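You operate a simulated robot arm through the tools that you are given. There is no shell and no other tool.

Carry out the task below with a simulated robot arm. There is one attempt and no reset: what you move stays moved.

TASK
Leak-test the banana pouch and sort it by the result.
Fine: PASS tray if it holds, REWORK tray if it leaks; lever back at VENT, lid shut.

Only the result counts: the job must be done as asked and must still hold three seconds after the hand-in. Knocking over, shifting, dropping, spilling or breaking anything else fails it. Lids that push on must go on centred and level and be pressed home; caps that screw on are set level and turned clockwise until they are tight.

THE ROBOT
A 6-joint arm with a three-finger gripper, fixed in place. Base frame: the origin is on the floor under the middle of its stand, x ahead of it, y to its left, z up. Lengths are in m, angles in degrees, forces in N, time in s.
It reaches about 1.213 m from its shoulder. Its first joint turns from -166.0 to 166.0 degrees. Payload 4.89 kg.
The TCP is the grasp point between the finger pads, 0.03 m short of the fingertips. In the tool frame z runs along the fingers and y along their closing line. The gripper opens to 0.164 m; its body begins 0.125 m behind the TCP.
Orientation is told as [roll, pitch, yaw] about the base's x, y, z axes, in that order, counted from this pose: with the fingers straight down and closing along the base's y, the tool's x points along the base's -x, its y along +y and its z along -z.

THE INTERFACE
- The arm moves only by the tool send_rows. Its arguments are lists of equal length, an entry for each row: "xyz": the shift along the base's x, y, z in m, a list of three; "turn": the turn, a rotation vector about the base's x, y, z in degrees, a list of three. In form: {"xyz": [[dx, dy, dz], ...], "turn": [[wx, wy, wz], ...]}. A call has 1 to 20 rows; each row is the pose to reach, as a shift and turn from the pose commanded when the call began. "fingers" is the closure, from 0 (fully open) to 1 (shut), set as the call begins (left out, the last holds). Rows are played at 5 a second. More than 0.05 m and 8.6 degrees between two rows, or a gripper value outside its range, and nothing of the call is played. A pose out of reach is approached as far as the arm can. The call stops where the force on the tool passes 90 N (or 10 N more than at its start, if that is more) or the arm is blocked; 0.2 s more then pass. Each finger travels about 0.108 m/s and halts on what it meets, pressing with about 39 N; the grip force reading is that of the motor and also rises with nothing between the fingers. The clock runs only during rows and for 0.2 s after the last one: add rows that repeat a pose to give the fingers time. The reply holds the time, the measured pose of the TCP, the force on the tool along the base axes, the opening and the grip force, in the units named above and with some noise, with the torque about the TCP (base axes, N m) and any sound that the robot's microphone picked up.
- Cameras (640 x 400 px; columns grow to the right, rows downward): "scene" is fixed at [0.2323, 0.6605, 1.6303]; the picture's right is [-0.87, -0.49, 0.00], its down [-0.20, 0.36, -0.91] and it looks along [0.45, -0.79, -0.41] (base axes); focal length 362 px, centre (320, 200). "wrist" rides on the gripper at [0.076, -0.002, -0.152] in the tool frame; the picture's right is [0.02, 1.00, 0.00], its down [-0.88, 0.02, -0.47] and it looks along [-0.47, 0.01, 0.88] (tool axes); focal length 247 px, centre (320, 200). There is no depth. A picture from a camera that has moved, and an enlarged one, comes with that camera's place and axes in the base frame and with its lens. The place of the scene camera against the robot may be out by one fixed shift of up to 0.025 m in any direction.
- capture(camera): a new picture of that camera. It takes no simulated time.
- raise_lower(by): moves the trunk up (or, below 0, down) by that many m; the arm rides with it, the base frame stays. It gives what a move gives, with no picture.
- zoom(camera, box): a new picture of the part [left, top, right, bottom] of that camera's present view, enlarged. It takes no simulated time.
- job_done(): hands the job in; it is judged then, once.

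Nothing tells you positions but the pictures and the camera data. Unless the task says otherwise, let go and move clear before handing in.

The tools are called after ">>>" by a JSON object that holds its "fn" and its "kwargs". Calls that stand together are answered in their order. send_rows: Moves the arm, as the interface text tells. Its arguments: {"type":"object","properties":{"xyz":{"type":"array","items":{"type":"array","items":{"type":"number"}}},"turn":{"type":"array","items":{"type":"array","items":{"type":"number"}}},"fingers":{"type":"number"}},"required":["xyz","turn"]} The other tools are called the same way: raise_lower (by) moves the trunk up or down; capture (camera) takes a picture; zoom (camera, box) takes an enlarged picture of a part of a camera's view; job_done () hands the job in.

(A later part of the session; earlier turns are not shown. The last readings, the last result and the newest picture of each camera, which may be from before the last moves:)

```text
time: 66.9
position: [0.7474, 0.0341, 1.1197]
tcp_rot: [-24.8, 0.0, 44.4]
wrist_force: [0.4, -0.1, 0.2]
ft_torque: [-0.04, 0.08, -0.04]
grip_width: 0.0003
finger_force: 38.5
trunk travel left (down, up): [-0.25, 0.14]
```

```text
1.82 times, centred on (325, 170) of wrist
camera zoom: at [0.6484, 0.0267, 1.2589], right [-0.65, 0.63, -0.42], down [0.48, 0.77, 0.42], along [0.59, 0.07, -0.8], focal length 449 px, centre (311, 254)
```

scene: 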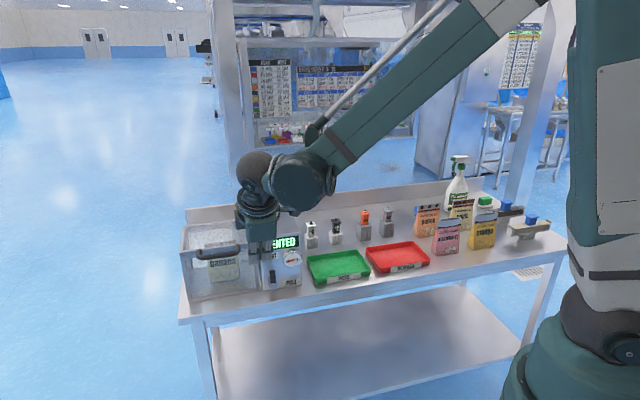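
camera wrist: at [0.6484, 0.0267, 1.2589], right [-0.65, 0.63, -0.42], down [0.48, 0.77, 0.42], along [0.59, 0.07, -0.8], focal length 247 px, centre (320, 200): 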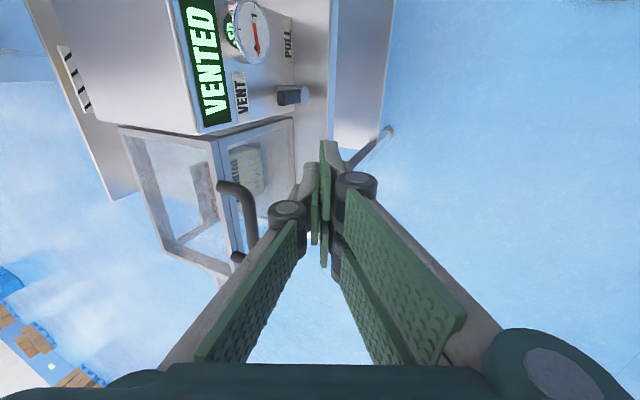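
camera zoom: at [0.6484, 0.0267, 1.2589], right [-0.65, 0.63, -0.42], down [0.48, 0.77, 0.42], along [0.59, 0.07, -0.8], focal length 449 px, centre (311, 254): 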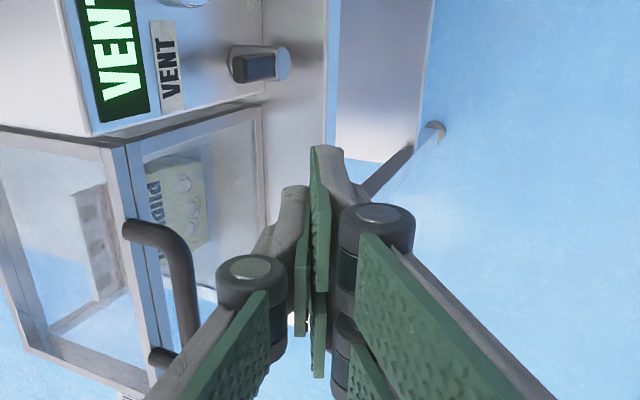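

Lever located by two views: pivot (u 0.516, z 0.923), handle front at v≈0.614, tip z≈0.976. Lowering the fist beside it on its outer side.

>>> {"fn": "send_rows", "kwargs": {"xyz": [[0.0128, -0.0014, -0.04], [0.0198, -0.0086, -0.08], [0.0268, -0.0157, -0.12], [0.0338, -0.0228, -0.1445], [0.0549, -0.0442, -0.1445], [0.0758, -0.0655, -0.1445]], "turn": [[0, 0, 0], [0, 0, 0], [0, 0, 0], [0, 0, 0], [0, 0, 0], [0, 0, 0]]}}

>>> {"fn": "capture", "kwargs": {"camera": "wrist"}}

>>> {"fn": "zoom", "kwargs": {"camera": "scene", "box": [200, 200, 340, 310]}}

```text
time: 68.3
position: [0.8218, -0.0315, 0.9767]
tcp_rot: [-24.9, 0.0, 44.3]
wrist_force: [-0.4, 0.9, 0.6]
ft_torque: [-0.08, -0.05, -0.01]
grip_width: 0.0001
finger_force: 38.7
trunk travel left (down, up): [-0.25, 0.14]
```

```text
taken
camera wrist: at [0.7236, -0.0389, 1.1155], right [-0.65, 0.63, -0.42], down [0.48, 0.77, 0.42], along [0.59, 0.07, -0.8], focal length 247 px, centre (320, 200)
```

wrist: 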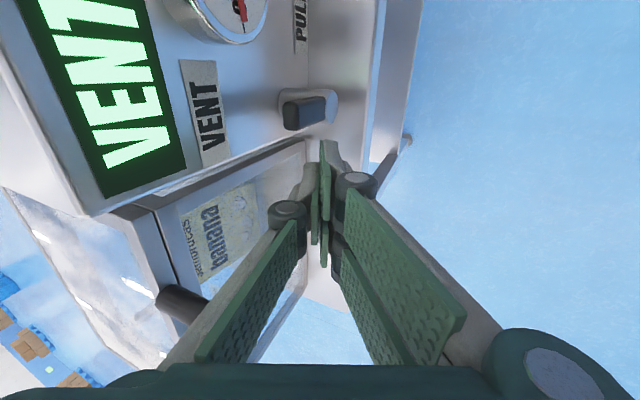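

```text
3.64 times, centred on (270, 255) of scene
camera zoom: at [0.2323, 0.6605, 1.6303], right [-0.87, -0.49, 0.0], down [-0.2, 0.36, -0.91], along [0.45, -0.79, -0.41], focal length 1318 px, centre (502, 0)
```

zoom: 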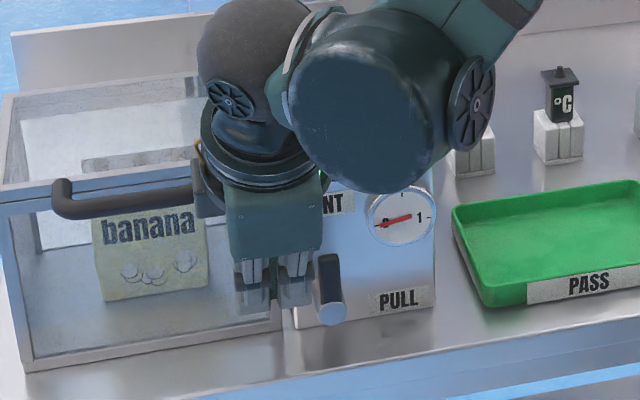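

Fist sits right beside the lever. Sweeping it toward PULL in small steps.

>>> {"fn": "send_rows", "kwargs": {"xyz": [[-0.0071, -0.007, 0], [-0.0143, -0.014, 0], [-0.0214, -0.021, 0], [-0.0285, -0.028, 0]], "turn": [[0, 0, 0], [0, 0, 0], [0, 0, 0], [0, 0, 0]]}}

>>> {"fn": "capture", "kwargs": {"camera": "wrist"}}

>>> {"fn": "zoom", "kwargs": {"camera": "scene", "box": [200, 200, 340, 310]}}

```text
time: 69.3
position: [0.7936, -0.0596, 0.9752]
tcp_rot: [-24.8, 0.0, 44.4]
wrist_force: [1.7, 1.1, 0.1]
ft_torque: [-0.01, -0.04, 0.04]
grip_width: 0.0001
finger_force: 39.2
trunk travel left (down, up): [-0.25, 0.14]
```

```text
taken
camera wrist: at [0.6953, -0.0672, 1.1155], right [-0.65, 0.63, -0.42], down [0.48, 0.77, 0.42], along [0.59, 0.07, -0.8], focal length 247 px, centre (320, 200)
```

wrist: 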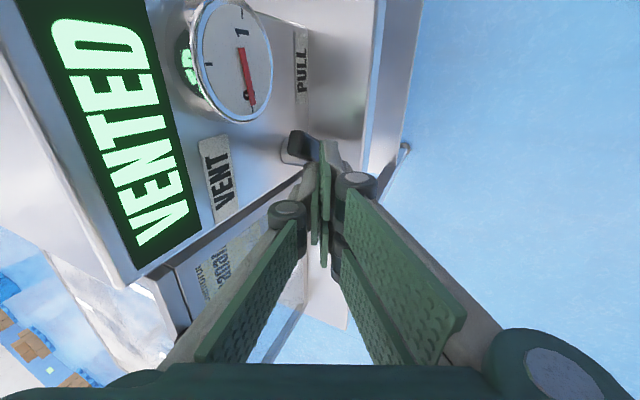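

```text
3.64 times, centred on (270, 255) of scene
camera zoom: at [0.2323, 0.6605, 1.6303], right [-0.87, -0.49, 0.0], down [-0.2, 0.36, -0.91], along [0.45, -0.79, -0.41], focal length 1318 px, centre (502, 0)
```

zoom: 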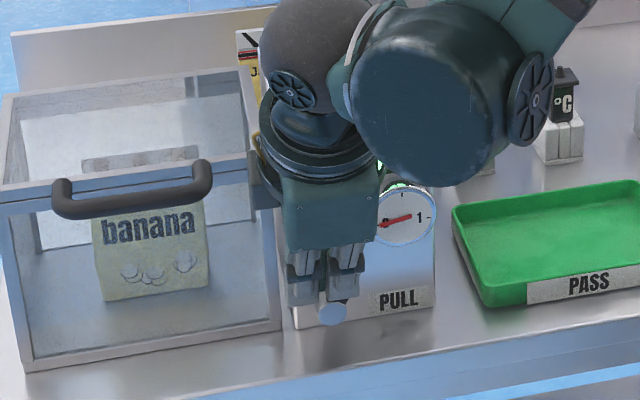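

>>> {"fn": "zoom", "kwargs": {"camera": "wrist", "box": [240, 90, 380, 240]}}

```text
2.67 times, centred on (310, 165) of wrist
camera zoom: at [0.6953, -0.0672, 1.1155], right [-0.65, 0.63, -0.42], down [0.48, 0.77, 0.42], along [0.59, 0.07, -0.8], focal length 659 px, centre (347, 293)
```

zoom: 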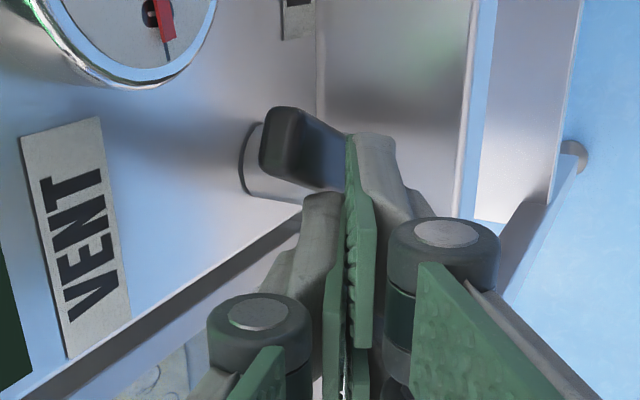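

The lever is turning. Continuing the sweep.

>>> {"fn": "send_rows", "kwargs": {"xyz": [[-0.0071, -0.007, 0], [-0.0143, -0.014, 0], [-0.0178, -0.0175, 0]], "turn": [[0, 0, 0], [0, 0, 0], [0, 0, 0]]}}

>>> {"fn": "zoom", "kwargs": {"camera": "wrist", "box": [240, 90, 380, 240]}}

>>> {"fn": "zoom", "kwargs": {"camera": "scene", "box": [230, 220, 330, 300]}}

```text
time: 70.1
position: [0.775, -0.0771, 0.9763]
tcp_rot: [-24.8, 0.1, 44.4]
wrist_force: [-0.8, -0.4, 0.0]
ft_torque: [-0.02, -0.02, 0.02]
grip_width: 0.0001
finger_force: 38.9
trunk travel left (down, up): [-0.25, 0.14]
```

```text
2.67 times, centred on (310, 165) of wrist
camera zoom: at [0.6771, -0.0853, 1.115], right [-0.65, 0.63, -0.42], down [0.48, 0.77, 0.42], along [0.59, 0.07, -0.8], focal length 659 px, centre (347, 293)
```

zoom: 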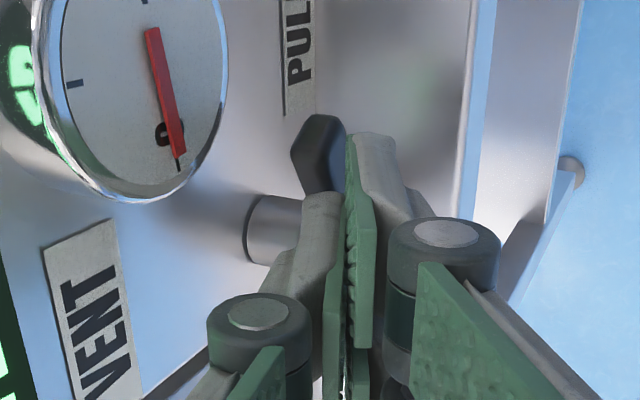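

```text
5.00 times, centred on (280, 260) of scene
camera zoom: at [0.2323, 0.6605, 1.6303], right [-0.87, -0.49, 0.0], down [-0.2, 0.36, -0.91], along [0.45, -0.79, -0.41], focal length 1812 px, centre (520, -100)
```

zoom: 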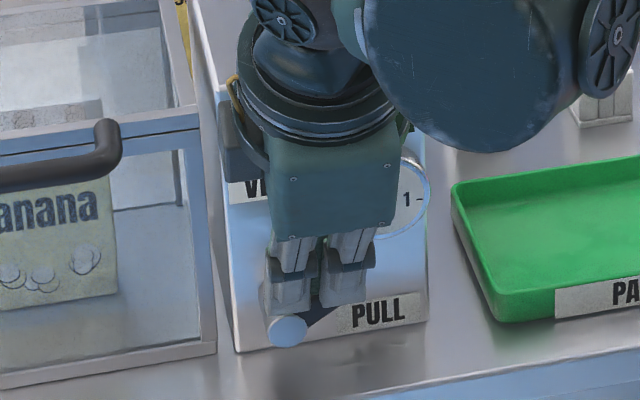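

Lever is about 60° over, pointing toward PULL. Now pressing it down the remaining way.

>>> {"fn": "send_rows", "kwargs": {"xyz": [[-0.0029, -0.0028, -0.003], [-0.0057, -0.0056, -0.007], [-0.0057, -0.0056, -0.012], [-0.0057, -0.0056, -0.017]], "turn": [[0, 0, 0], [0, 0, 0], [0, 0, 0], [0, 0, 0]]}}

>>> {"fn": "zoom", "kwargs": {"camera": "wrist", "box": [200, 40, 400, 240]}}

>>> {"fn": "zoom", "kwargs": {"camera": "scene", "box": [230, 220, 330, 300]}}

```text
time: 71.1
position: [0.7705, -0.0832, 0.9594]
tcp_rot: [-24.8, 0.0, 44.3]
wrist_force: [-0.6, 0.1, -0.1]
ft_torque: [0.01, -0.01, -0.05]
grip_width: 0.0
finger_force: 38.8
trunk travel left (down, up): [-0.25, 0.14]
```

```text
2.00 times, centred on (300, 140) of wrist
camera zoom: at [0.6719, -0.0906, 1.098], right [-0.65, 0.63, -0.42], down [0.48, 0.77, 0.42], along [0.59, 0.07, -0.8], focal length 494 px, centre (360, 320)
```

zoom: 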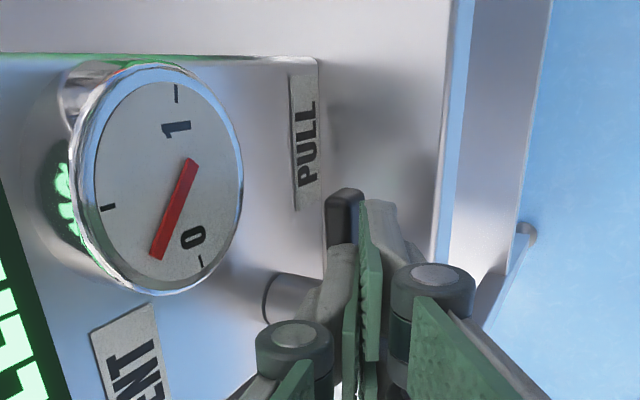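

```text
5.00 times, centred on (280, 260) of scene
camera zoom: at [0.2323, 0.6605, 1.6303], right [-0.87, -0.49, 0.0], down [-0.2, 0.36, -0.91], along [0.45, -0.79, -0.41], focal length 1812 px, centre (520, -100)
```

zoom: 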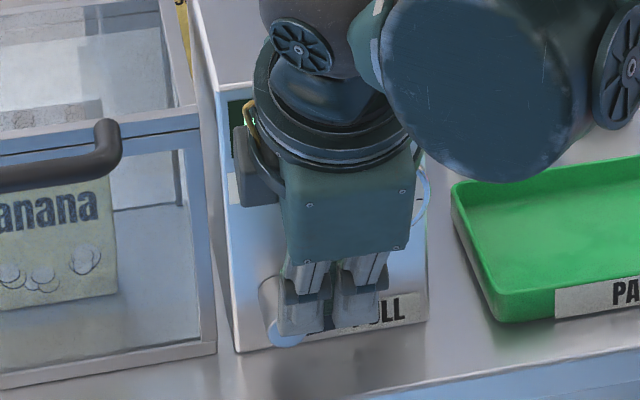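

The gauge needle is already moving – the vacuum pull has started. Pressing slightly further to make sure the lever is at its stop.

>>> {"fn": "send_rows", "kwargs": {"xyz": [[0, 0, -0.003], [0, 0, -0.006]], "turn": [[0, 0, 0], [0, 0, 0]]}}

>>> {"fn": "capture", "kwargs": {"camera": "wrist"}}

>>> {"fn": "zoom", "kwargs": {"camera": "wrist", "box": [200, 40, 400, 240]}}

```text
time: 71.7
position: [0.7707, -0.0834, 0.9555]
tcp_rot: [-25.0, 0.0, 44.4]
wrist_force: [2.2, -2.9, 35.2]
ft_torque: [-0.32, -0.59, 0.03]
grip_width: 0.0
finger_force: 38.7
trunk travel left (down, up): [-0.25, 0.14]
```

```text
taken
camera wrist: at [0.6714, -0.0906, 1.094], right [-0.65, 0.63, -0.42], down [0.48, 0.77, 0.42], along [0.59, 0.07, -0.8], focal length 247 px, centre (320, 200)
```

wrist: 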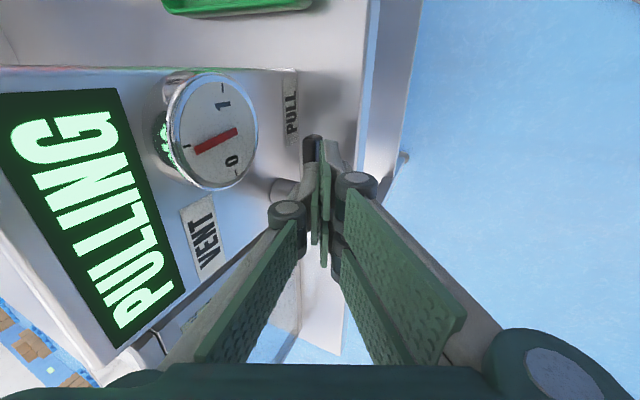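

```text
2.00 times, centred on (300, 140) of wrist
camera zoom: at [0.6714, -0.0906, 1.094], right [-0.65, 0.63, -0.42], down [0.48, 0.77, 0.42], along [0.59, 0.07, -0.8], focal length 494 px, centre (360, 320)
```

zoom: 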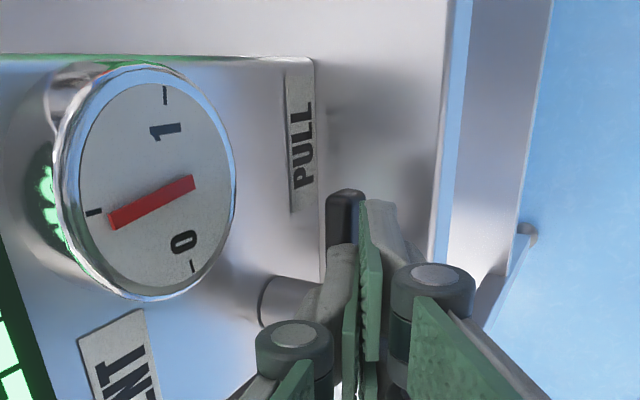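

Lever is at its stop (35 N reaction) and the display reads PULLING. Easing off and watching gauge and display from here.

>>> {"fn": "send_rows", "kwargs": {"xyz": [[0, 0, 0.008], [0, 0, 0.008], [0, 0, 0.008], [0, 0, 0.008], [0, 0, 0.008]], "turn": [[0, 0, 0], [0, 0, 0], [0, 0, 0], [0, 0, 0], [0, 0, 0]]}}

>>> {"fn": "capture", "kwargs": {"camera": "wrist"}}

```text
time: 72.9
position: [0.7706, -0.0831, 0.9612]
tcp_rot: [-24.7, 0.0, 44.4]
wrist_force: [0.1, -0.6, -1.1]
ft_torque: [-0.02, 0.0, 0.0]
grip_width: 0.0
finger_force: 38.5
trunk travel left (down, up): [-0.25, 0.14]
```

```text
taken
camera wrist: at [0.672, -0.0905, 1.1003], right [-0.65, 0.63, -0.42], down [0.48, 0.77, 0.42], along [0.59, 0.07, -0.8], focal length 247 px, centre (320, 200)
```

wrist: 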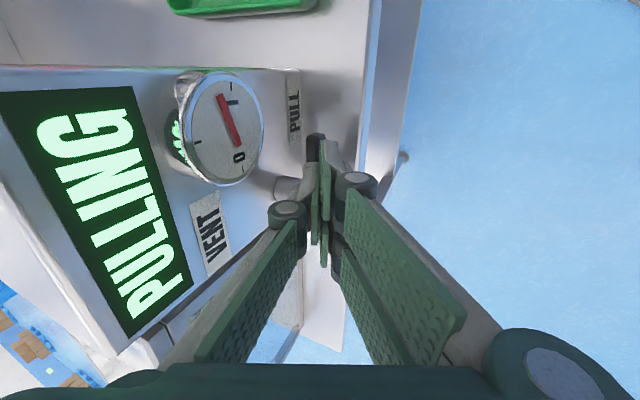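

The needle is approaching 1 and the display still says PULLING. I'll let time pass and keep watching.

>>> {"fn": "send_rows", "kwargs": {"xyz": [[0, 0, 0], [0, 0, 0], [0, 0, 0], [0, 0, 0], [0, 0, 0]], "turn": [[0, 0, 0], [0, 0, 0], [0, 0, 0], [0, 0, 0], [0, 0, 0]]}}

>>> {"fn": "zoom", "kwargs": {"camera": "wrist", "box": [0, 60, 300, 350]}}

>>> {"fn": "send_rows", "kwargs": {"xyz": [[0, 0, 0], [0, 0, 0], [0, 0, 0], [0, 0, 0], [0, 0, 0]], "turn": [[0, 0, 0], [0, 0, 0], [0, 0, 0], [0, 0, 0], [0, 0, 0]]}}

>>> {"fn": "zoom", "kwargs": {"camera": "wrist", "box": [0, 60, 300, 350]}}

```text
time: 74.1
position: [0.77, -0.0829, 0.9608]
tcp_rot: [-24.8, 0.0, 44.4]
wrist_force: [0.5, -0.2, 0.1]
ft_torque: [-0.01, 0.0, 0.0]
grip_width: 0.0
finger_force: 39.3
trunk travel left (down, up): [-0.25, 0.14]
```

```text
1.38 times, centred on (150, 205) of wrist
camera zoom: at [0.6719, -0.0905, 1.1004], right [-0.65, 0.63, -0.42], down [0.48, 0.77, 0.42], along [0.59, 0.07, -0.8], focal length 341 px, centre (554, 193)
```

zoom: 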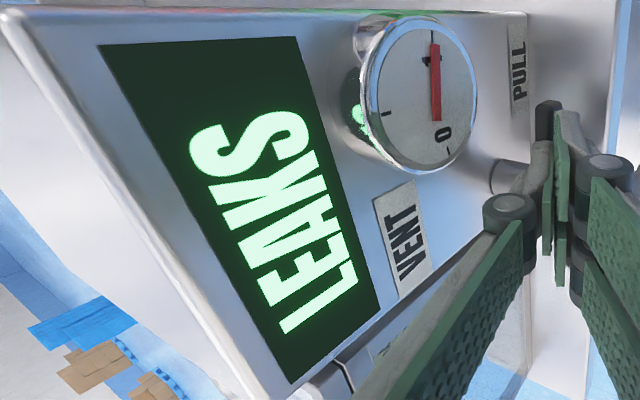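

```text
time: 75.3
position: [0.771, -0.0835, 0.9608]
tcp_rot: [-24.8, 0.0, 44.3]
wrist_force: [-0.9, 0.2, 0.2]
ft_torque: [0.0, -0.03, 0.01]
grip_width: 0.0001
finger_force: 39.7
trunk travel left (down, up): [-0.25, 0.14]
```

```text
1.38 times, centred on (150, 205) of wrist
camera zoom: at [0.6719, -0.0905, 1.1004], right [-0.65, 0.63, -0.42], down [0.48, 0.77, 0.42], along [0.59, 0.07, -0.8], focal length 341 px, centre (554, 193)
```

zoom: 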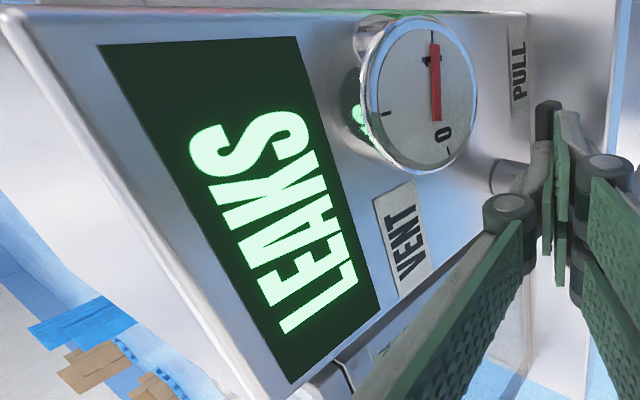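

The tester says LEAKS and stays so, so the pouch goes to REWORK. Next I must return the lever to VENT; I'll back off and re-orient the gripper so one finger can push the lever up from below its free end.

>>> {"fn": "send_rows", "kwargs": {"xyz": [[0, 0, 0.015], [-0.015, 0.015, 0.035], [-0.035, 0.036, 0.06], [-0.06, 0.061, 0.09], [-0.084, 0.086, 0.12]], "turn": [[0, 0, 0], [0, 0, 0], [0, 0, 0], [0, 0, 0], [0, 0, 0]]}}

>>> {"fn": "capture", "kwargs": {"camera": "wrist"}}

>>> {"fn": "zoom", "kwargs": {"camera": "scene", "box": [160, 190, 330, 310]}}

```text
time: 76.5
position: [0.6862, 0.0026, 1.0807]
tcp_rot: [-24.8, 0.0, 44.4]
wrist_force: [1.4, -0.6, -0.2]
ft_torque: [0.05, 0.16, -0.02]
grip_width: 0.0002
finger_force: 38.7
trunk travel left (down, up): [-0.25, 0.14]
```

```text
taken
camera wrist: at [0.5878, -0.0056, 1.2204], right [-0.65, 0.63, -0.42], down [0.48, 0.77, 0.42], along [0.59, 0.07, -0.8], focal length 247 px, centre (320, 200)
```

wrist: 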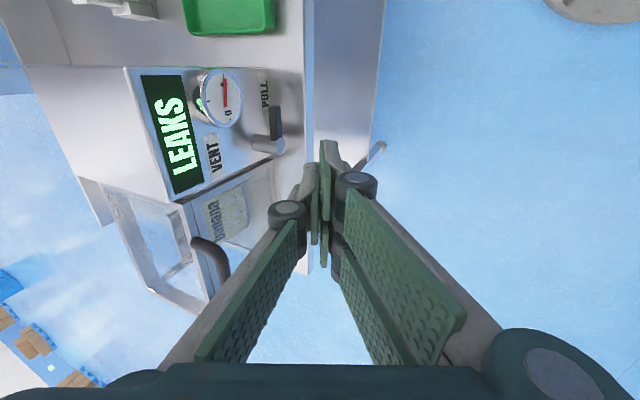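

```text
3.33 times, centred on (245, 250) of scene
camera zoom: at [0.2323, 0.6605, 1.6303], right [-0.87, -0.49, 0.0], down [-0.2, 0.36, -0.91], along [0.45, -0.79, -0.41], focal length 1208 px, centre (570, 33)
```

zoom: 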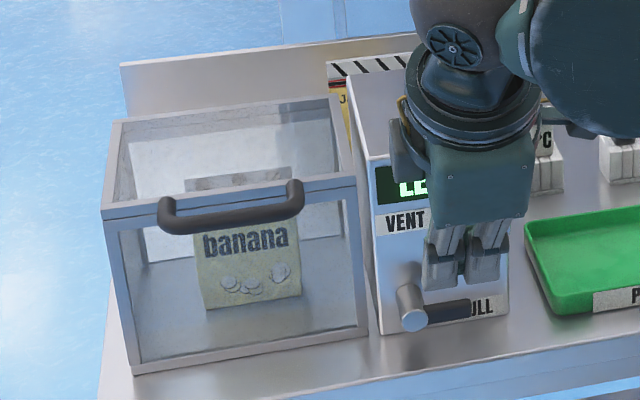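

>>> {"fn": "zoom", "kwargs": {"camera": "wrist", "box": [200, 60, 320, 180]}}

>>> {"fn": "raise_lower", "kwargs": {"by": 0.1}}

```text
3.33 times, centred on (260, 120) of wrist
camera zoom: at [0.5878, -0.0056, 1.2204], right [-0.65, 0.63, -0.42], down [0.48, 0.77, 0.42], along [0.59, 0.07, -0.8], focal length 823 px, centre (520, 467)
```

zoom: 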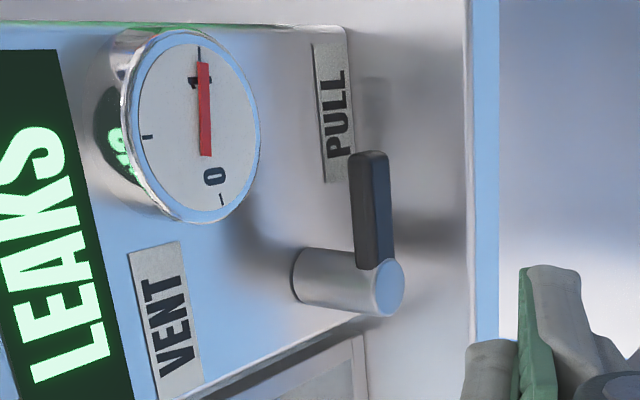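

```text
time: 77.9
position: [0.6867, 0.0022, 1.1819]
tcp_rot: [-24.8, 0.1, 44.4]
wrist_force: [-0.2, 0.4, -0.5]
ft_torque: [0.01, -0.01, 0.03]
grip_width: 0.0
finger_force: 38.8
trunk travel left (down, up): [-0.35, 0.04]
```

Lever's free end measured at about u 0.462, z 0.912–0.930. Rotating the gripper sideways so the fingers point toward the tester end and down.

>>> {"fn": "send_rows", "kwargs": {"xyz": [[-0.008, -0.008, -0.013], [-0.017, -0.016, -0.027], [-0.025, -0.025, -0.04], [-0.033, -0.033, -0.053], [-0.042, -0.041, -0.067], [-0.05, -0.049, -0.08], [-0.05, -0.049, -0.08]], "turn": [[5.25, -5.35, 0], [10.5, -10.7, 0], [15.75, -16, 0], [21, -21.4, 0], [26.25, -26.7, 0], [31.5, -32.1, 0], [31.5, -32.1, 0]], "fingers": 0.695}}

>>> {"fn": "capture", "kwargs": {"camera": "wrist"}}

>>> {"fn": "capture", "kwargs": {"camera": "scene"}}

```text
time: 79.5
position: [0.6487, -0.0503, 1.1422]
tcp_rot: [-24.6, -44.8, 44.3]
wrist_force: [-0.3, 0.3, -0.7]
ft_torque: [0.06, -0.05, 0.06]
grip_width: 0.0501
finger_force: 0.1
out of reach, approached as far as the arm can: row 6, 7
trunk travel left (down, up): [-0.35, 0.04]
```

```text
taken
camera wrist: at [0.4971, -0.1109, 1.1879], right [-0.44, 0.85, -0.31], down [0.08, 0.38, 0.92], along [0.9, 0.37, -0.24], focal length 247 px, centre (320, 200)
```

wrist: 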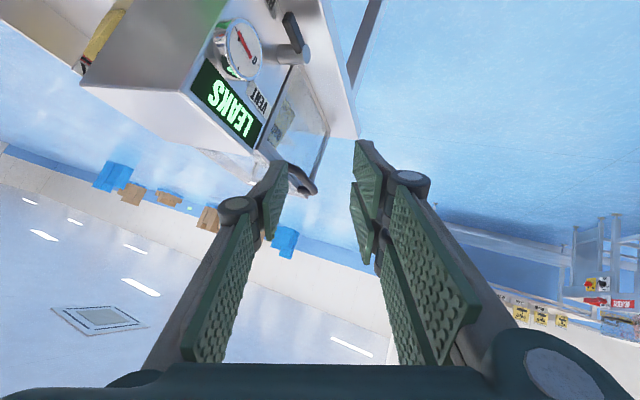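

```text
taken
```

scene: 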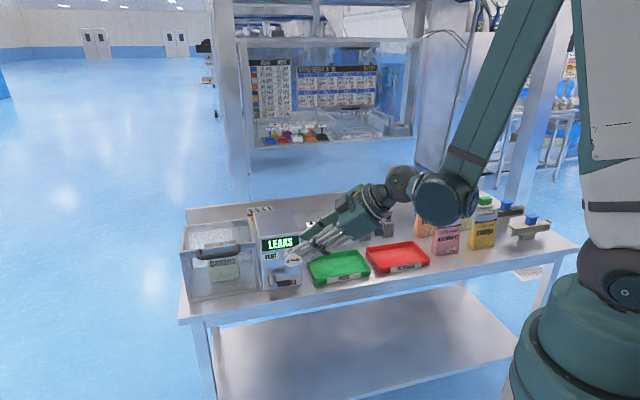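

The side tilt works, but the arm is folded tightly here. I'll move forward over the bench edge (farther from the base) and look again before descending.

>>> {"fn": "send_rows", "kwargs": {"xyz": [[0.008, -0.022, -0.005], [0.016, -0.044, -0.015], [0.025, -0.066, -0.03], [0.0333, -0.087, -0.042], [0.0333, -0.087, -0.042]], "turn": [[0, 0, 0], [0, 0, 0], [0, 0, 0], [0, 0, 0], [0, 0, 0]]}}

>>> {"fn": "capture", "kwargs": {"camera": "wrist"}}

>>> {"fn": "zoom", "kwargs": {"camera": "scene", "box": [230, 170, 430, 310]}}

```text
time: 80.7
position: [0.6893, -0.1393, 1.1174]
tcp_rot: [-24.6, -44.8, 44.4]
wrist_force: [-0.2, -0.6, 0.1]
ft_torque: [0.04, 0.0, 0.06]
grip_width: 0.0498
finger_force: 0.1
out of reach, approached as far as the arm can: row 2, 3, 4, 5
trunk travel left (down, up): [-0.35, 0.04]
```

```text
taken
camera wrist: at [0.5374, -0.2005, 1.1619], right [-0.44, 0.84, -0.31], down [0.08, 0.38, 0.92], along [0.9, 0.38, -0.24], focal length 247 px, centre (320, 200)
```

wrist: 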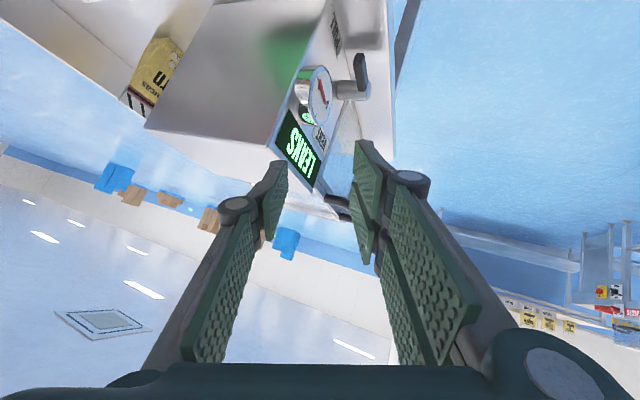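

```text
2.86 times, centred on (330, 240) of scene
camera zoom: at [0.2323, 0.6605, 1.6303], right [-0.87, -0.49, 0.0], down [-0.2, 0.36, -0.91], along [0.45, -0.79, -0.41], focal length 1036 px, centre (291, 86)
```

zoom: 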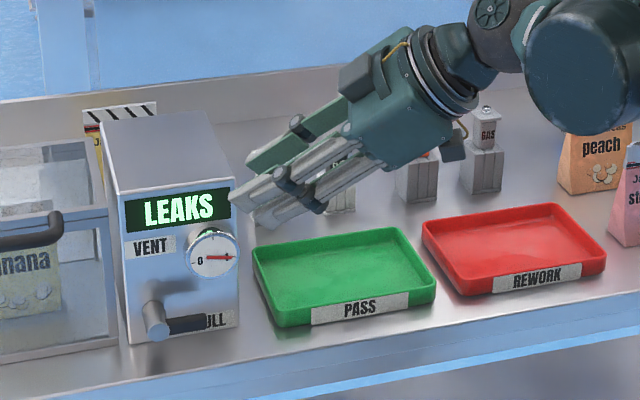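

The arm can't go lower with this trunk height; dropping the trunk will give the same arm posture lower down. Raising the hand first, then lowering the trunk.

>>> {"fn": "send_rows", "kwargs": {"xyz": [[-0.01, 0.003, 0.04], [-0.02, 0.005, 0.08], [-0.02, 0.005, 0.12], [-0.02, 0.005, 0.16], [-0.02, 0.005, 0.2], [-0.02, 0.005, 0.23]], "turn": [[0, 0, 0], [0, 0, 0], [0, 0, 0], [0, 0, 0], [0, 0, 0], [0, 0, 0]]}}

>>> {"fn": "raise_lower", "kwargs": {"by": -0.3}}

>>> {"fn": "capture", "kwargs": {"camera": "wrist"}}

>>> {"fn": "capture", "kwargs": {"camera": "scene"}}

```text
time: 82.1
position: [0.669, -0.134, 1.3467]
tcp_rot: [-24.8, -45.0, 44.4]
wrist_force: [0.5, -0.8, 0.9]
ft_torque: [-0.02, 0.0, -0.01]
grip_width: 0.05
finger_force: 0.0
trunk travel left (down, up): [-0.35, 0.04]
```

```text
time: 85.1
position: [0.6677, -0.1351, 1.0476]
tcp_rot: [-24.8, -45.0, 44.4]
wrist_force: [0.2, 0.2, -0.4]
ft_torque: [-0.02, 0.02, -0.02]
grip_width: 0.0498
finger_force: 0.2
trunk travel left (down, up): [-0.05, 0.34]
```

```text
taken
camera wrist: at [0.5165, -0.1949, 1.0912], right [-0.43, 0.85, -0.31], down [0.08, 0.38, 0.92], along [0.9, 0.37, -0.23], focal length 247 px, centre (320, 200)
```

wrist: 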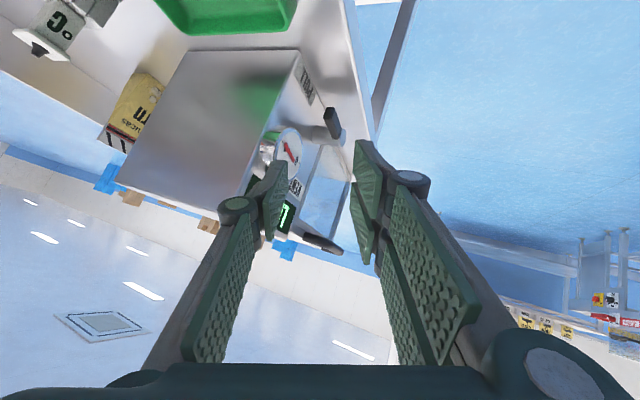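

```text
taken
```

scene: 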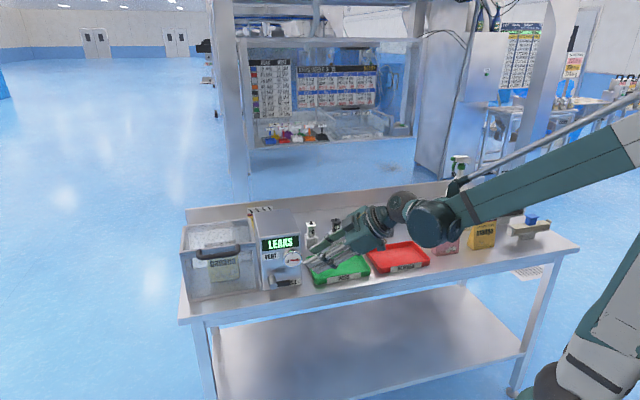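

Now the posture works low down. Descending to lever height, left of its free end, with the single thumb leading.

>>> {"fn": "send_rows", "kwargs": {"xyz": [[0.005, 0, -0.04], [0.01, 0, -0.08], [0.0181, 0.0009, -0.115], [0.0181, 0.0009, -0.14], [0.0181, 0.0009, -0.14]], "turn": [[0, 0, 0], [0, 0, 0], [0, 0, 0], [0, 0, 0], [0, 0, 0]]}}

>>> {"fn": "capture", "kwargs": {"camera": "wrist"}}

>>> {"fn": "zoom", "kwargs": {"camera": "scene", "box": [230, 210, 370, 310]}}

```text
time: 86.3
position: [0.6879, -0.1325, 0.9055]
tcp_rot: [-24.9, -44.9, 44.4]
wrist_force: [-0.2, -0.4, -0.9]
ft_torque: [0.0, 0.01, -0.04]
grip_width: 0.0501
finger_force: 0.0
trunk travel left (down, up): [-0.05, 0.34]
```

```text
taken
camera wrist: at [0.5347, -0.1938, 0.9512], right [-0.43, 0.85, -0.31], down [0.08, 0.38, 0.92], along [0.9, 0.37, -0.23], focal length 247 px, centre (320, 200)
```

wrist: 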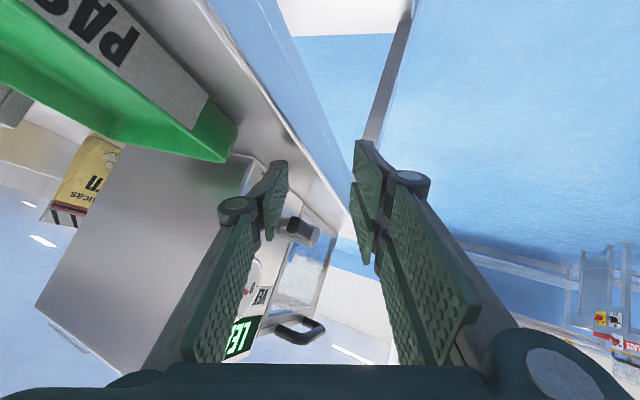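

```text
4.00 times, centred on (300, 260) of scene
camera zoom: at [0.2323, 0.6605, 1.6303], right [-0.87, -0.49, 0.0], down [-0.2, 0.36, -0.91], along [0.45, -0.79, -0.41], focal length 1450 px, centre (400, -40)
```

zoom: 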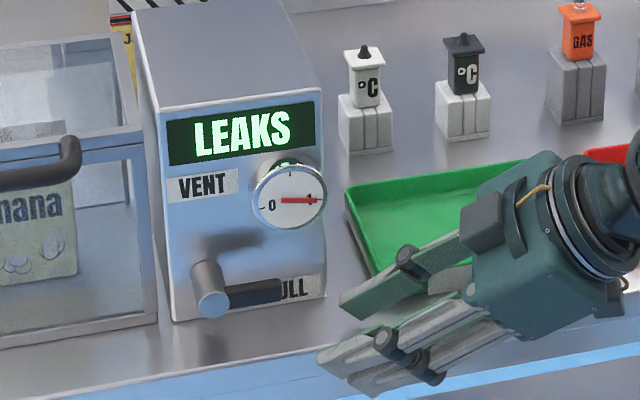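

Geometry checks out: the thumb tip is left of and just below the lever's free end. Sliding under it now.

>>> {"fn": "send_rows", "kwargs": {"xyz": [[0.0089, 0.0088, 0], [0.0178, 0.0175, 0], [0.0267, 0.0263, 0], [0.0357, 0.035, 0]], "turn": [[0, 0, 0], [0, 0, 0], [0, 0, 0], [0, 0, 0]]}}

>>> {"fn": "zoom", "kwargs": {"camera": "wrist", "box": [200, 120, 400, 320]}}

>>> {"fn": "zoom", "kwargs": {"camera": "scene", "box": [240, 230, 340, 300]}}

```text
time: 87.3
position: [0.7233, -0.0969, 0.9054]
tcp_rot: [-24.8, -45.0, 44.5]
wrist_force: [-0.4, -0.2, 0.2]
ft_torque: [0.04, 0.0, 0.02]
grip_width: 0.0502
finger_force: 0.1
trunk travel left (down, up): [-0.05, 0.34]
```

```text
2.00 times, centred on (300, 220) of wrist
camera zoom: at [0.5703, -0.1591, 0.9511], right [-0.43, 0.85, -0.31], down [0.08, 0.38, 0.92], along [0.9, 0.37, -0.23], focal length 494 px, centre (360, 160)
```

zoom: 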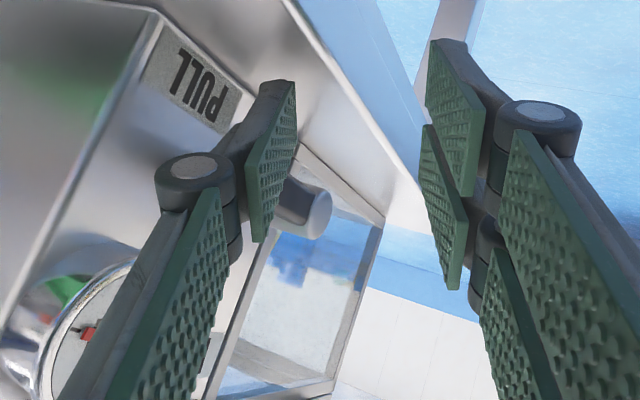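

```text
5.71 times, centred on (290, 265) of scene
camera zoom: at [0.2323, 0.6605, 1.6303], right [-0.87, -0.49, 0.0], down [-0.2, 0.36, -0.91], along [0.45, -0.79, -0.41], focal length 2072 px, centre (491, -171)
```

zoom: 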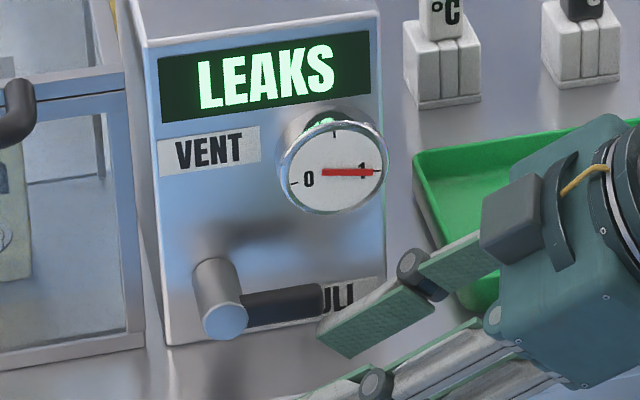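

The thumb tip is right under the lever's end. Pushing up and over, first part.

>>> {"fn": "send_rows", "kwargs": {"xyz": [[0.001, 0.001, 0.008], [0.0014, 0.0014, 0.016], [0.002, 0.002, 0.023], [0.0028, 0.0028, 0.03]], "turn": [[0, 0, 0], [0, 0, 0], [0, 0, 0], [0, 0, 0]]}}

>>> {"fn": "zoom", "kwargs": {"camera": "wrist", "box": [200, 120, 400, 320]}}

>>> {"fn": "zoom", "kwargs": {"camera": "scene", "box": [240, 230, 340, 300]}}

```text
time: 88.3
position: [0.7268, -0.0952, 0.9362]
tcp_rot: [-24.7, -45.0, 44.3]
wrist_force: [-0.4, 0.0, -1.1]
ft_torque: [0.01, -0.01, -0.01]
grip_width: 0.0497
finger_force: 0.0
trunk travel left (down, up): [-0.05, 0.34]
```

```text
2.00 times, centred on (300, 220) of wrist
camera zoom: at [0.5729, -0.1563, 0.9811], right [-0.43, 0.84, -0.31], down [0.08, 0.38, 0.92], along [0.9, 0.37, -0.23], focal length 494 px, centre (360, 160)
```

zoom: 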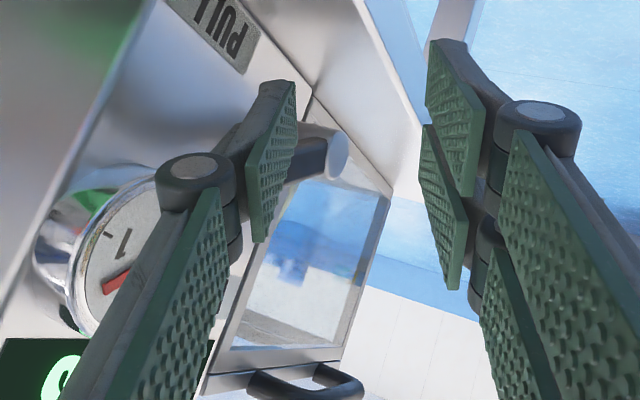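

```text
5.71 times, centred on (290, 265) of scene
camera zoom: at [0.2323, 0.6605, 1.6303], right [-0.87, -0.49, 0.0], down [-0.2, 0.36, -0.91], along [0.45, -0.79, -0.41], focal length 2072 px, centre (491, -171)
```

zoom: 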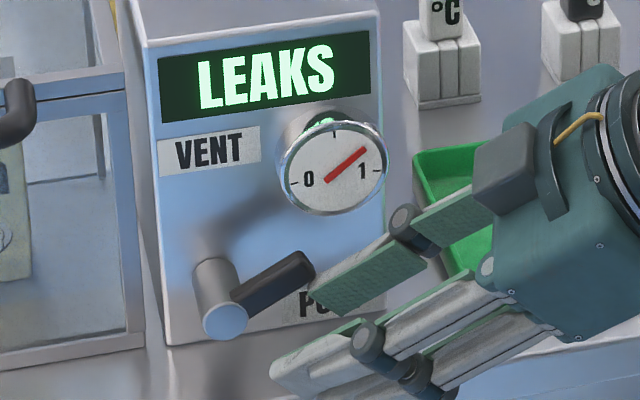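

It's working: the lever is rising and the needle drops. Continuing along the arc.

>>> {"fn": "send_rows", "kwargs": {"xyz": [[0.0021, 0.0021, 0.007], [0.005, 0.0049, 0.014], [0.0086, 0.0084, 0.02], [0.0128, 0.0126, 0.025]], "turn": [[0, 0, 0], [0, 0, 0], [0, 0, 0], [0, 0, 0]]}}

>>> {"fn": "zoom", "kwargs": {"camera": "wrist", "box": [200, 120, 400, 320]}}

>>> {"fn": "zoom", "kwargs": {"camera": "scene", "box": [240, 230, 340, 300]}}

```text
time: 89.3
position: [0.7382, -0.0828, 0.9615]
tcp_rot: [-24.8, -45.0, 44.4]
wrist_force: [-3.6, 0.5, -0.4]
ft_torque: [-0.01, 0.07, -0.04]
grip_width: 0.0498
finger_force: 0.1
trunk travel left (down, up): [-0.05, 0.34]
```

```text
2.00 times, centred on (300, 220) of wrist
camera zoom: at [0.5859, -0.1437, 1.006], right [-0.43, 0.85, -0.31], down [0.08, 0.38, 0.92], along [0.9, 0.37, -0.23], focal length 494 px, centre (360, 160)
```

zoom: 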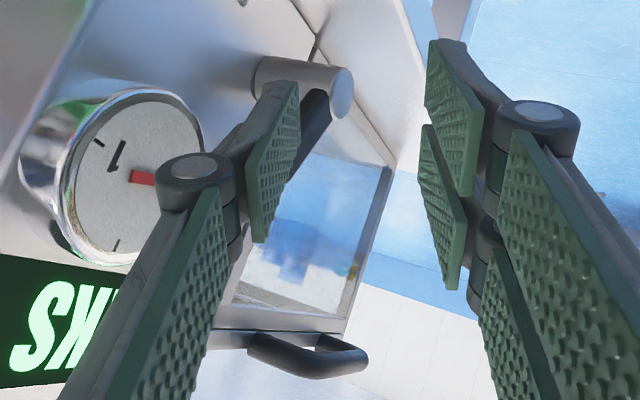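

```text
5.71 times, centred on (290, 265) of scene
camera zoom: at [0.2323, 0.6605, 1.6303], right [-0.87, -0.49, 0.0], down [-0.2, 0.36, -0.91], along [0.45, -0.79, -0.41], focal length 2072 px, centre (491, -171)
```

zoom: 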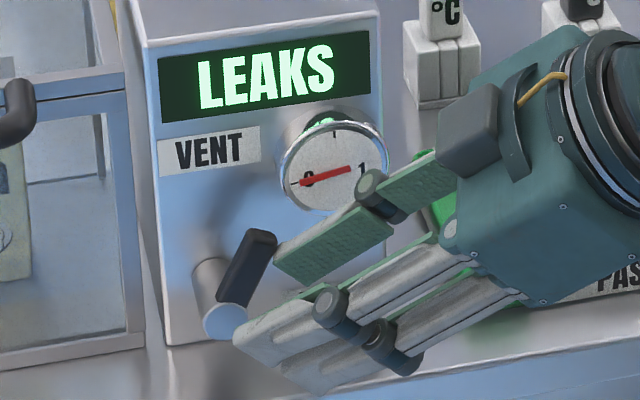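

Lever is ~30° from vertical. Pushing the last part toward VENT.

>>> {"fn": "send_rows", "kwargs": {"xyz": [[0.0043, 0.0042, 0.002], [0.0086, 0.0084, 0.003], [0.0128, 0.0126, 0.003], [0.0157, 0.0154, 0.003]], "turn": [[0, 0, 0], [0, 0, 0], [0, 0, 0], [0, 0, 0]]}}

>>> {"fn": "zoom", "kwargs": {"camera": "scene", "box": [240, 230, 340, 300]}}

```text
time: 90.3
position: [0.7532, -0.0695, 0.9651]
tcp_rot: [-24.8, -44.9, 44.3]
wrist_force: [-19.6, -13.1, -0.6]
ft_torque: [-0.05, 0.02, -0.83]
grip_width: 0.0518
finger_force: 1.6
trunk travel left (down, up): [-0.05, 0.34]
```

```text
5.71 times, centred on (290, 265) of scene
camera zoom: at [0.2323, 0.6605, 1.6303], right [-0.87, -0.49, 0.0], down [-0.2, 0.36, -0.91], along [0.45, -0.79, -0.41], focal length 2072 px, centre (491, -171)
```

zoom: 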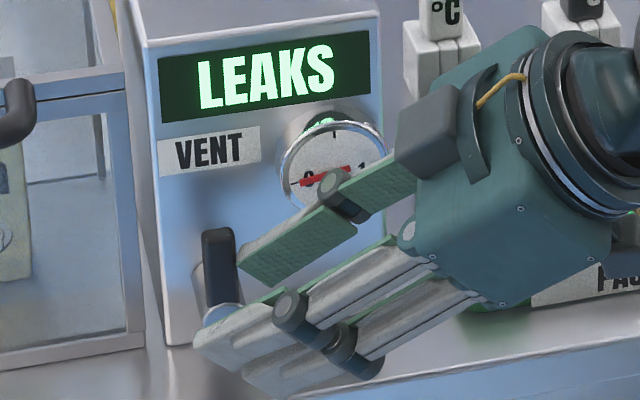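

Stop reached (≈23 N); the lever stands upright at VENT and the needle is back near 0. Backing away to confirm.

>>> {"fn": "send_rows", "kwargs": {"xyz": [[-0.0071, -0.007, 0], [-0.0143, -0.014, 0], [-0.0285, -0.028, 0], [-0.0499, -0.0491, 0.01], [-0.065, -0.05, 0.03], [-0.08, -0.045, 0.06]], "turn": [[0, 0, 0], [0, 0, 0], [0, 0, 0], [0, 0, 0], [0, 0, 0], [0, 0, 0]]}}

>>> {"fn": "zoom", "kwargs": {"camera": "scene", "box": [170, 190, 370, 310]}}

>>> {"fn": "capture", "kwargs": {"camera": "wrist"}}

```text
time: 91.7
position: [0.6746, -0.1116, 1.0234]
tcp_rot: [-24.7, -44.9, 44.5]
wrist_force: [1.7, -0.4, 0.0]
ft_torque: [0.03, 0.17, 0.09]
grip_width: 0.0498
finger_force: 0.0
trunk travel left (down, up): [-0.05, 0.34]
```

```text
3.20 times, centred on (270, 250) of scene
camera zoom: at [0.2323, 0.6605, 1.6303], right [-0.87, -0.49, 0.0], down [-0.2, 0.36, -0.91], along [0.45, -0.79, -0.41], focal length 1160 px, centre (480, 40)
```

zoom: 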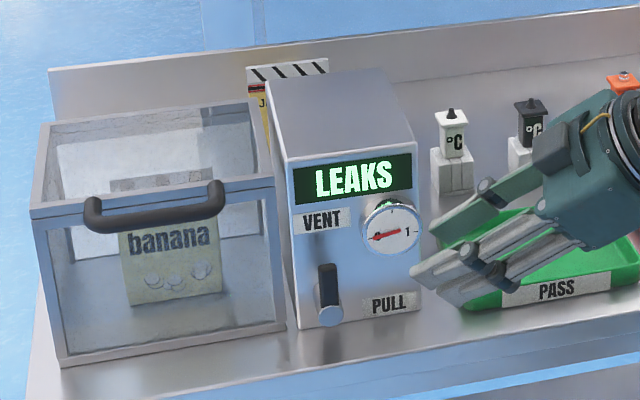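

```text
taken
camera wrist: at [0.5222, -0.1734, 1.0688], right [-0.43, 0.84, -0.31], down [0.08, 0.38, 0.92], along [0.9, 0.37, -0.24], focal length 247 px, centre (320, 200)
```

wrist: 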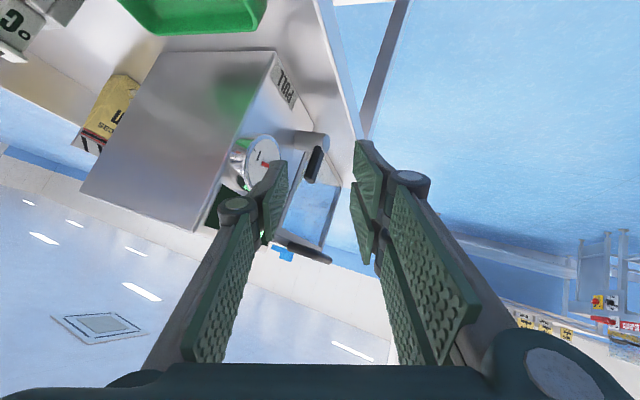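

Lever upright at VENT, gauge at 0. Now restoring trunk height and wrist orientation to reopen the lid.

>>> {"fn": "raise_lower", "kwargs": {"by": 0.2}}

>>> {"fn": "send_rows", "kwargs": {"xyz": [[-0.006, 0.006, 0], [-0.012, 0.012, 0], [-0.018, 0.018, 0], [-0.024, 0.024, 0], [-0.03, 0.03, 0], [-0.035, 0.0357, 0], [-0.035, 0.0357, 0]], "turn": [[-5.25, 5.35, 0], [-10.5, 10.7, 0], [-15.75, 16, 0], [-21, 21.4, 0], [-26.25, 26.7, 0], [-31.5, 32.1, 0], [-31.5, 32.1, 0]], "fingers": 0.55}}

>>> {"fn": "capture", "kwargs": {"camera": "scene"}}

```text
time: 93.8
position: [0.6739, -0.1124, 1.2241]
tcp_rot: [-24.8, -45.0, 44.4]
wrist_force: [-0.1, -0.4, -0.2]
ft_torque: [0.0, 0.0, 0.0]
grip_width: 0.05
finger_force: 0.1
trunk travel left (down, up): [-0.25, 0.14]
```

```text
time: 95.4
position: [0.639, -0.077, 1.2247]
tcp_rot: [-24.7, 0.0, 44.4]
wrist_force: [0.1, -0.1, -0.6]
ft_torque: [-0.05, 0.11, -0.04]
grip_width: 0.0736
finger_force: 0.1
trunk travel left (down, up): [-0.25, 0.14]
```

```text
taken
```

scene: 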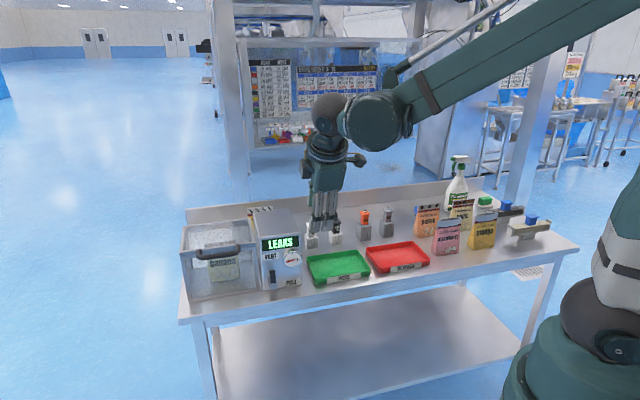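

Returning to the handle's pre-approach pose (same as before).

>>> {"fn": "send_rows", "kwargs": {"xyz": [[0.033, 0.021, 0], [0.066, 0.042, 0], [0.099, 0.063, -0.01], [0.132, 0.084, -0.03], [0.165, 0.105, -0.05], [0.198, 0.126, -0.075], [0.2283, 0.1459, -0.1037], [0.2283, 0.1459, -0.1037]], "turn": [[-2, -2, 0.1], [-4, -4, 0.2], [-6, -6, 0.3], [-8, -8, 0.4], [-10, -10, 0.5], [-12, -12, 0.5], [-14.2, -14.1, 0.6], [-14.2, -14.1, 0.6]]}}

>>> {"fn": "capture", "kwargs": {"camera": "wrist"}}

```text
time: 97.2
position: [0.8677, 0.0693, 1.1194]
tcp_rot: [-44.9, -0.1, 44.9]
wrist_force: [1.8, -0.1, -1.0]
ft_torque: [-0.14, 0.1, -0.16]
grip_width: 0.0738
finger_force: 0.1
trunk travel left (down, up): [-0.25, 0.14]
```

```text
taken
camera wrist: at [0.7395, 0.0928, 1.2281], right [-0.52, 0.49, -0.71], down [0.38, 0.87, 0.32], along [0.77, -0.1, -0.63], focal length 247 px, centre (320, 200)
```

wrist: 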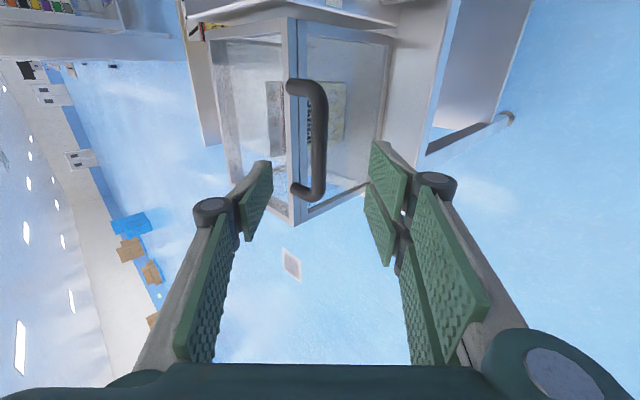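

Same view as before. Approaching and gripping the bar.

>>> {"fn": "send_rows", "kwargs": {"xyz": [[0.0106, -0.0106, -0.015], [0.0212, -0.0212, -0.03], [0.0318, -0.0318, -0.044], [0.0422, -0.0426, -0.0585], [0.0422, -0.0426, -0.0585]], "turn": [[0, 0, 0], [0, 0, 0], [0, 0, 0], [0, 0, 0], [0, 0, 0]]}}

>>> {"fn": "send_rows", "kwargs": {"xyz": [[0, 0, 0], [0, 0, 0], [0, 0, 0], [0, 0, 0]], "turn": [[0, 0, 0], [0, 0, 0], [0, 0, 0], [0, 0, 0]], "fingers": 1.0}}

>>> {"fn": "capture", "kwargs": {"camera": "wrist"}}

```text
time: 98.4
position: [0.9094, 0.0274, 1.0621]
tcp_rot: [-44.8, 0.1, 45.1]
wrist_force: [-0.6, -0.2, -0.1]
ft_torque: [0.01, -0.01, -0.04]
grip_width: 0.074
finger_force: 0.1
trunk travel left (down, up): [-0.25, 0.14]
```

```text
time: 99.4
position: [0.9092, 0.0267, 1.0621]
tcp_rot: [-44.8, 0.0, 45.0]
wrist_force: [-4.7, 5.8, -1.7]
ft_torque: [-0.2, 0.36, 0.35]
grip_width: 0.0142
finger_force: 45.3
trunk travel left (down, up): [-0.25, 0.14]
```

```text
taken
camera wrist: at [0.78, 0.0494, 1.1709], right [-0.52, 0.49, -0.7], down [0.38, 0.87, 0.32], along [0.77, -0.1, -0.63], focal length 247 px, centre (320, 200)
```

wrist: 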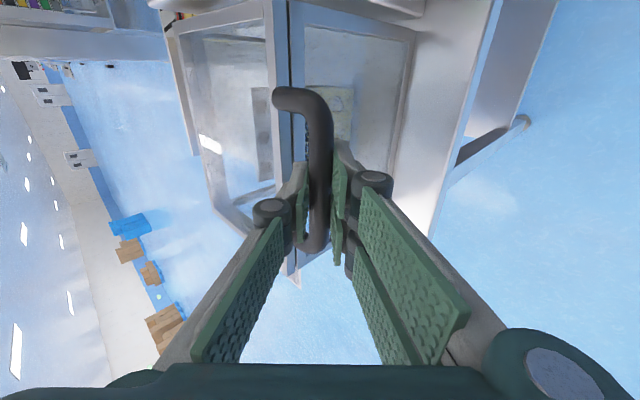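

Aligned better this time. Opening the lid along the arc again.

>>> {"fn": "send_rows", "kwargs": {"xyz": [[0.0009, -0.0008, 0.0183], [0.0028, -0.0027, 0.0364], [0.0059, -0.0059, 0.0543], [0.01, -0.0099, 0.0717], [0.0152, -0.0151, 0.0885], [0.0214, -0.0213, 0.1047], [0.0286, -0.0284, 0.1201], [0.0367, -0.0364, 0.1346], [0.0455, -0.0453, 0.1481], [0.0552, -0.0549, 0.1603], [0.0657, -0.0653, 0.1715], [0.0768, -0.0764, 0.1813]], "turn": [[1.41, 1.42, 0], [2.82, 2.84, 0], [4.23, 4.26, 0], [5.64, 5.68, 0], [7.05, 7.1, 0], [8.46, 8.52, 0], [9.87, 9.94, 0], [11.28, 11.36, 0], [12.69, 12.78, 0], [14.1, 14.2, 0], [15.51, 15.62, 0], [16.92, 17.04, 0]]}}

>>> {"fn": "send_rows", "kwargs": {"xyz": [[0.0116, -0.0116, 0.0085], [0.0237, -0.0235, 0.0155], [0.0362, -0.036, 0.021], [0.049, -0.0487, 0.0251], [0.0619, -0.0615, 0.0275], [0.075, -0.0746, 0.0284], [0.0881, -0.0876, 0.0277], [0.1011, -0.1005, 0.0254], [0.1135, -0.1129, 0.0215]], "turn": [[1.41, 1.42, 0], [2.82, 2.84, 0], [4.23, 4.26, 0], [5.64, 5.68, 0], [7.05, 7.1, 0], [8.46, 8.52, 0], [9.87, 9.94, 0], [11.28, 11.36, 0], [11.28, 11.36, 0]]}}

>>> {"fn": "zoom", "kwargs": {"camera": "scene", "box": [150, 100, 310, 310]}}

```text
time: 102.0
position: [0.9871, -0.0509, 1.2414]
tcp_rot: [-20.8, 0.1, 45.1]
wrist_force: [0.9, -5.6, -13.5]
ft_torque: [0.04, -0.01, 0.06]
grip_width: 0.0146
finger_force: 44.8
trunk travel left (down, up): [-0.25, 0.14]
```

```text
time: 104.0
position: [1.0994, -0.1633, 1.2652]
tcp_rot: [-4.8, 0.1, 45.1]
wrist_force: [-4.9, -5.3, -7.0]
ft_torque: [0.11, -0.49, -0.35]
grip_width: 0.0148
finger_force: 44.6
trunk travel left (down, up): [-0.25, 0.14]
```

```text
1.90 times, centred on (230, 205) of scene
camera zoom: at [0.2323, 0.6605, 1.6303], right [-0.87, -0.49, 0.0], down [-0.2, 0.36, -0.91], along [0.45, -0.79, -0.41], focal length 690 px, centre (491, 190)
```

zoom: 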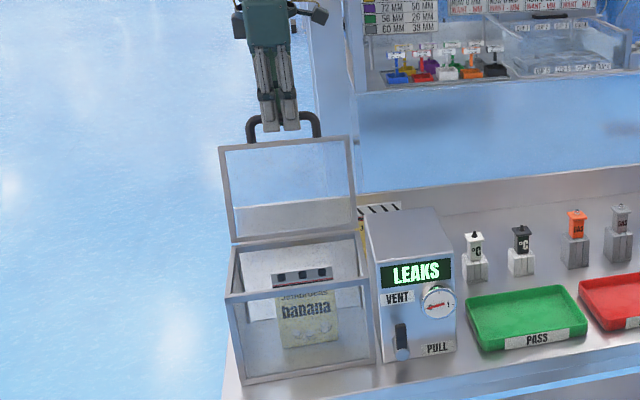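

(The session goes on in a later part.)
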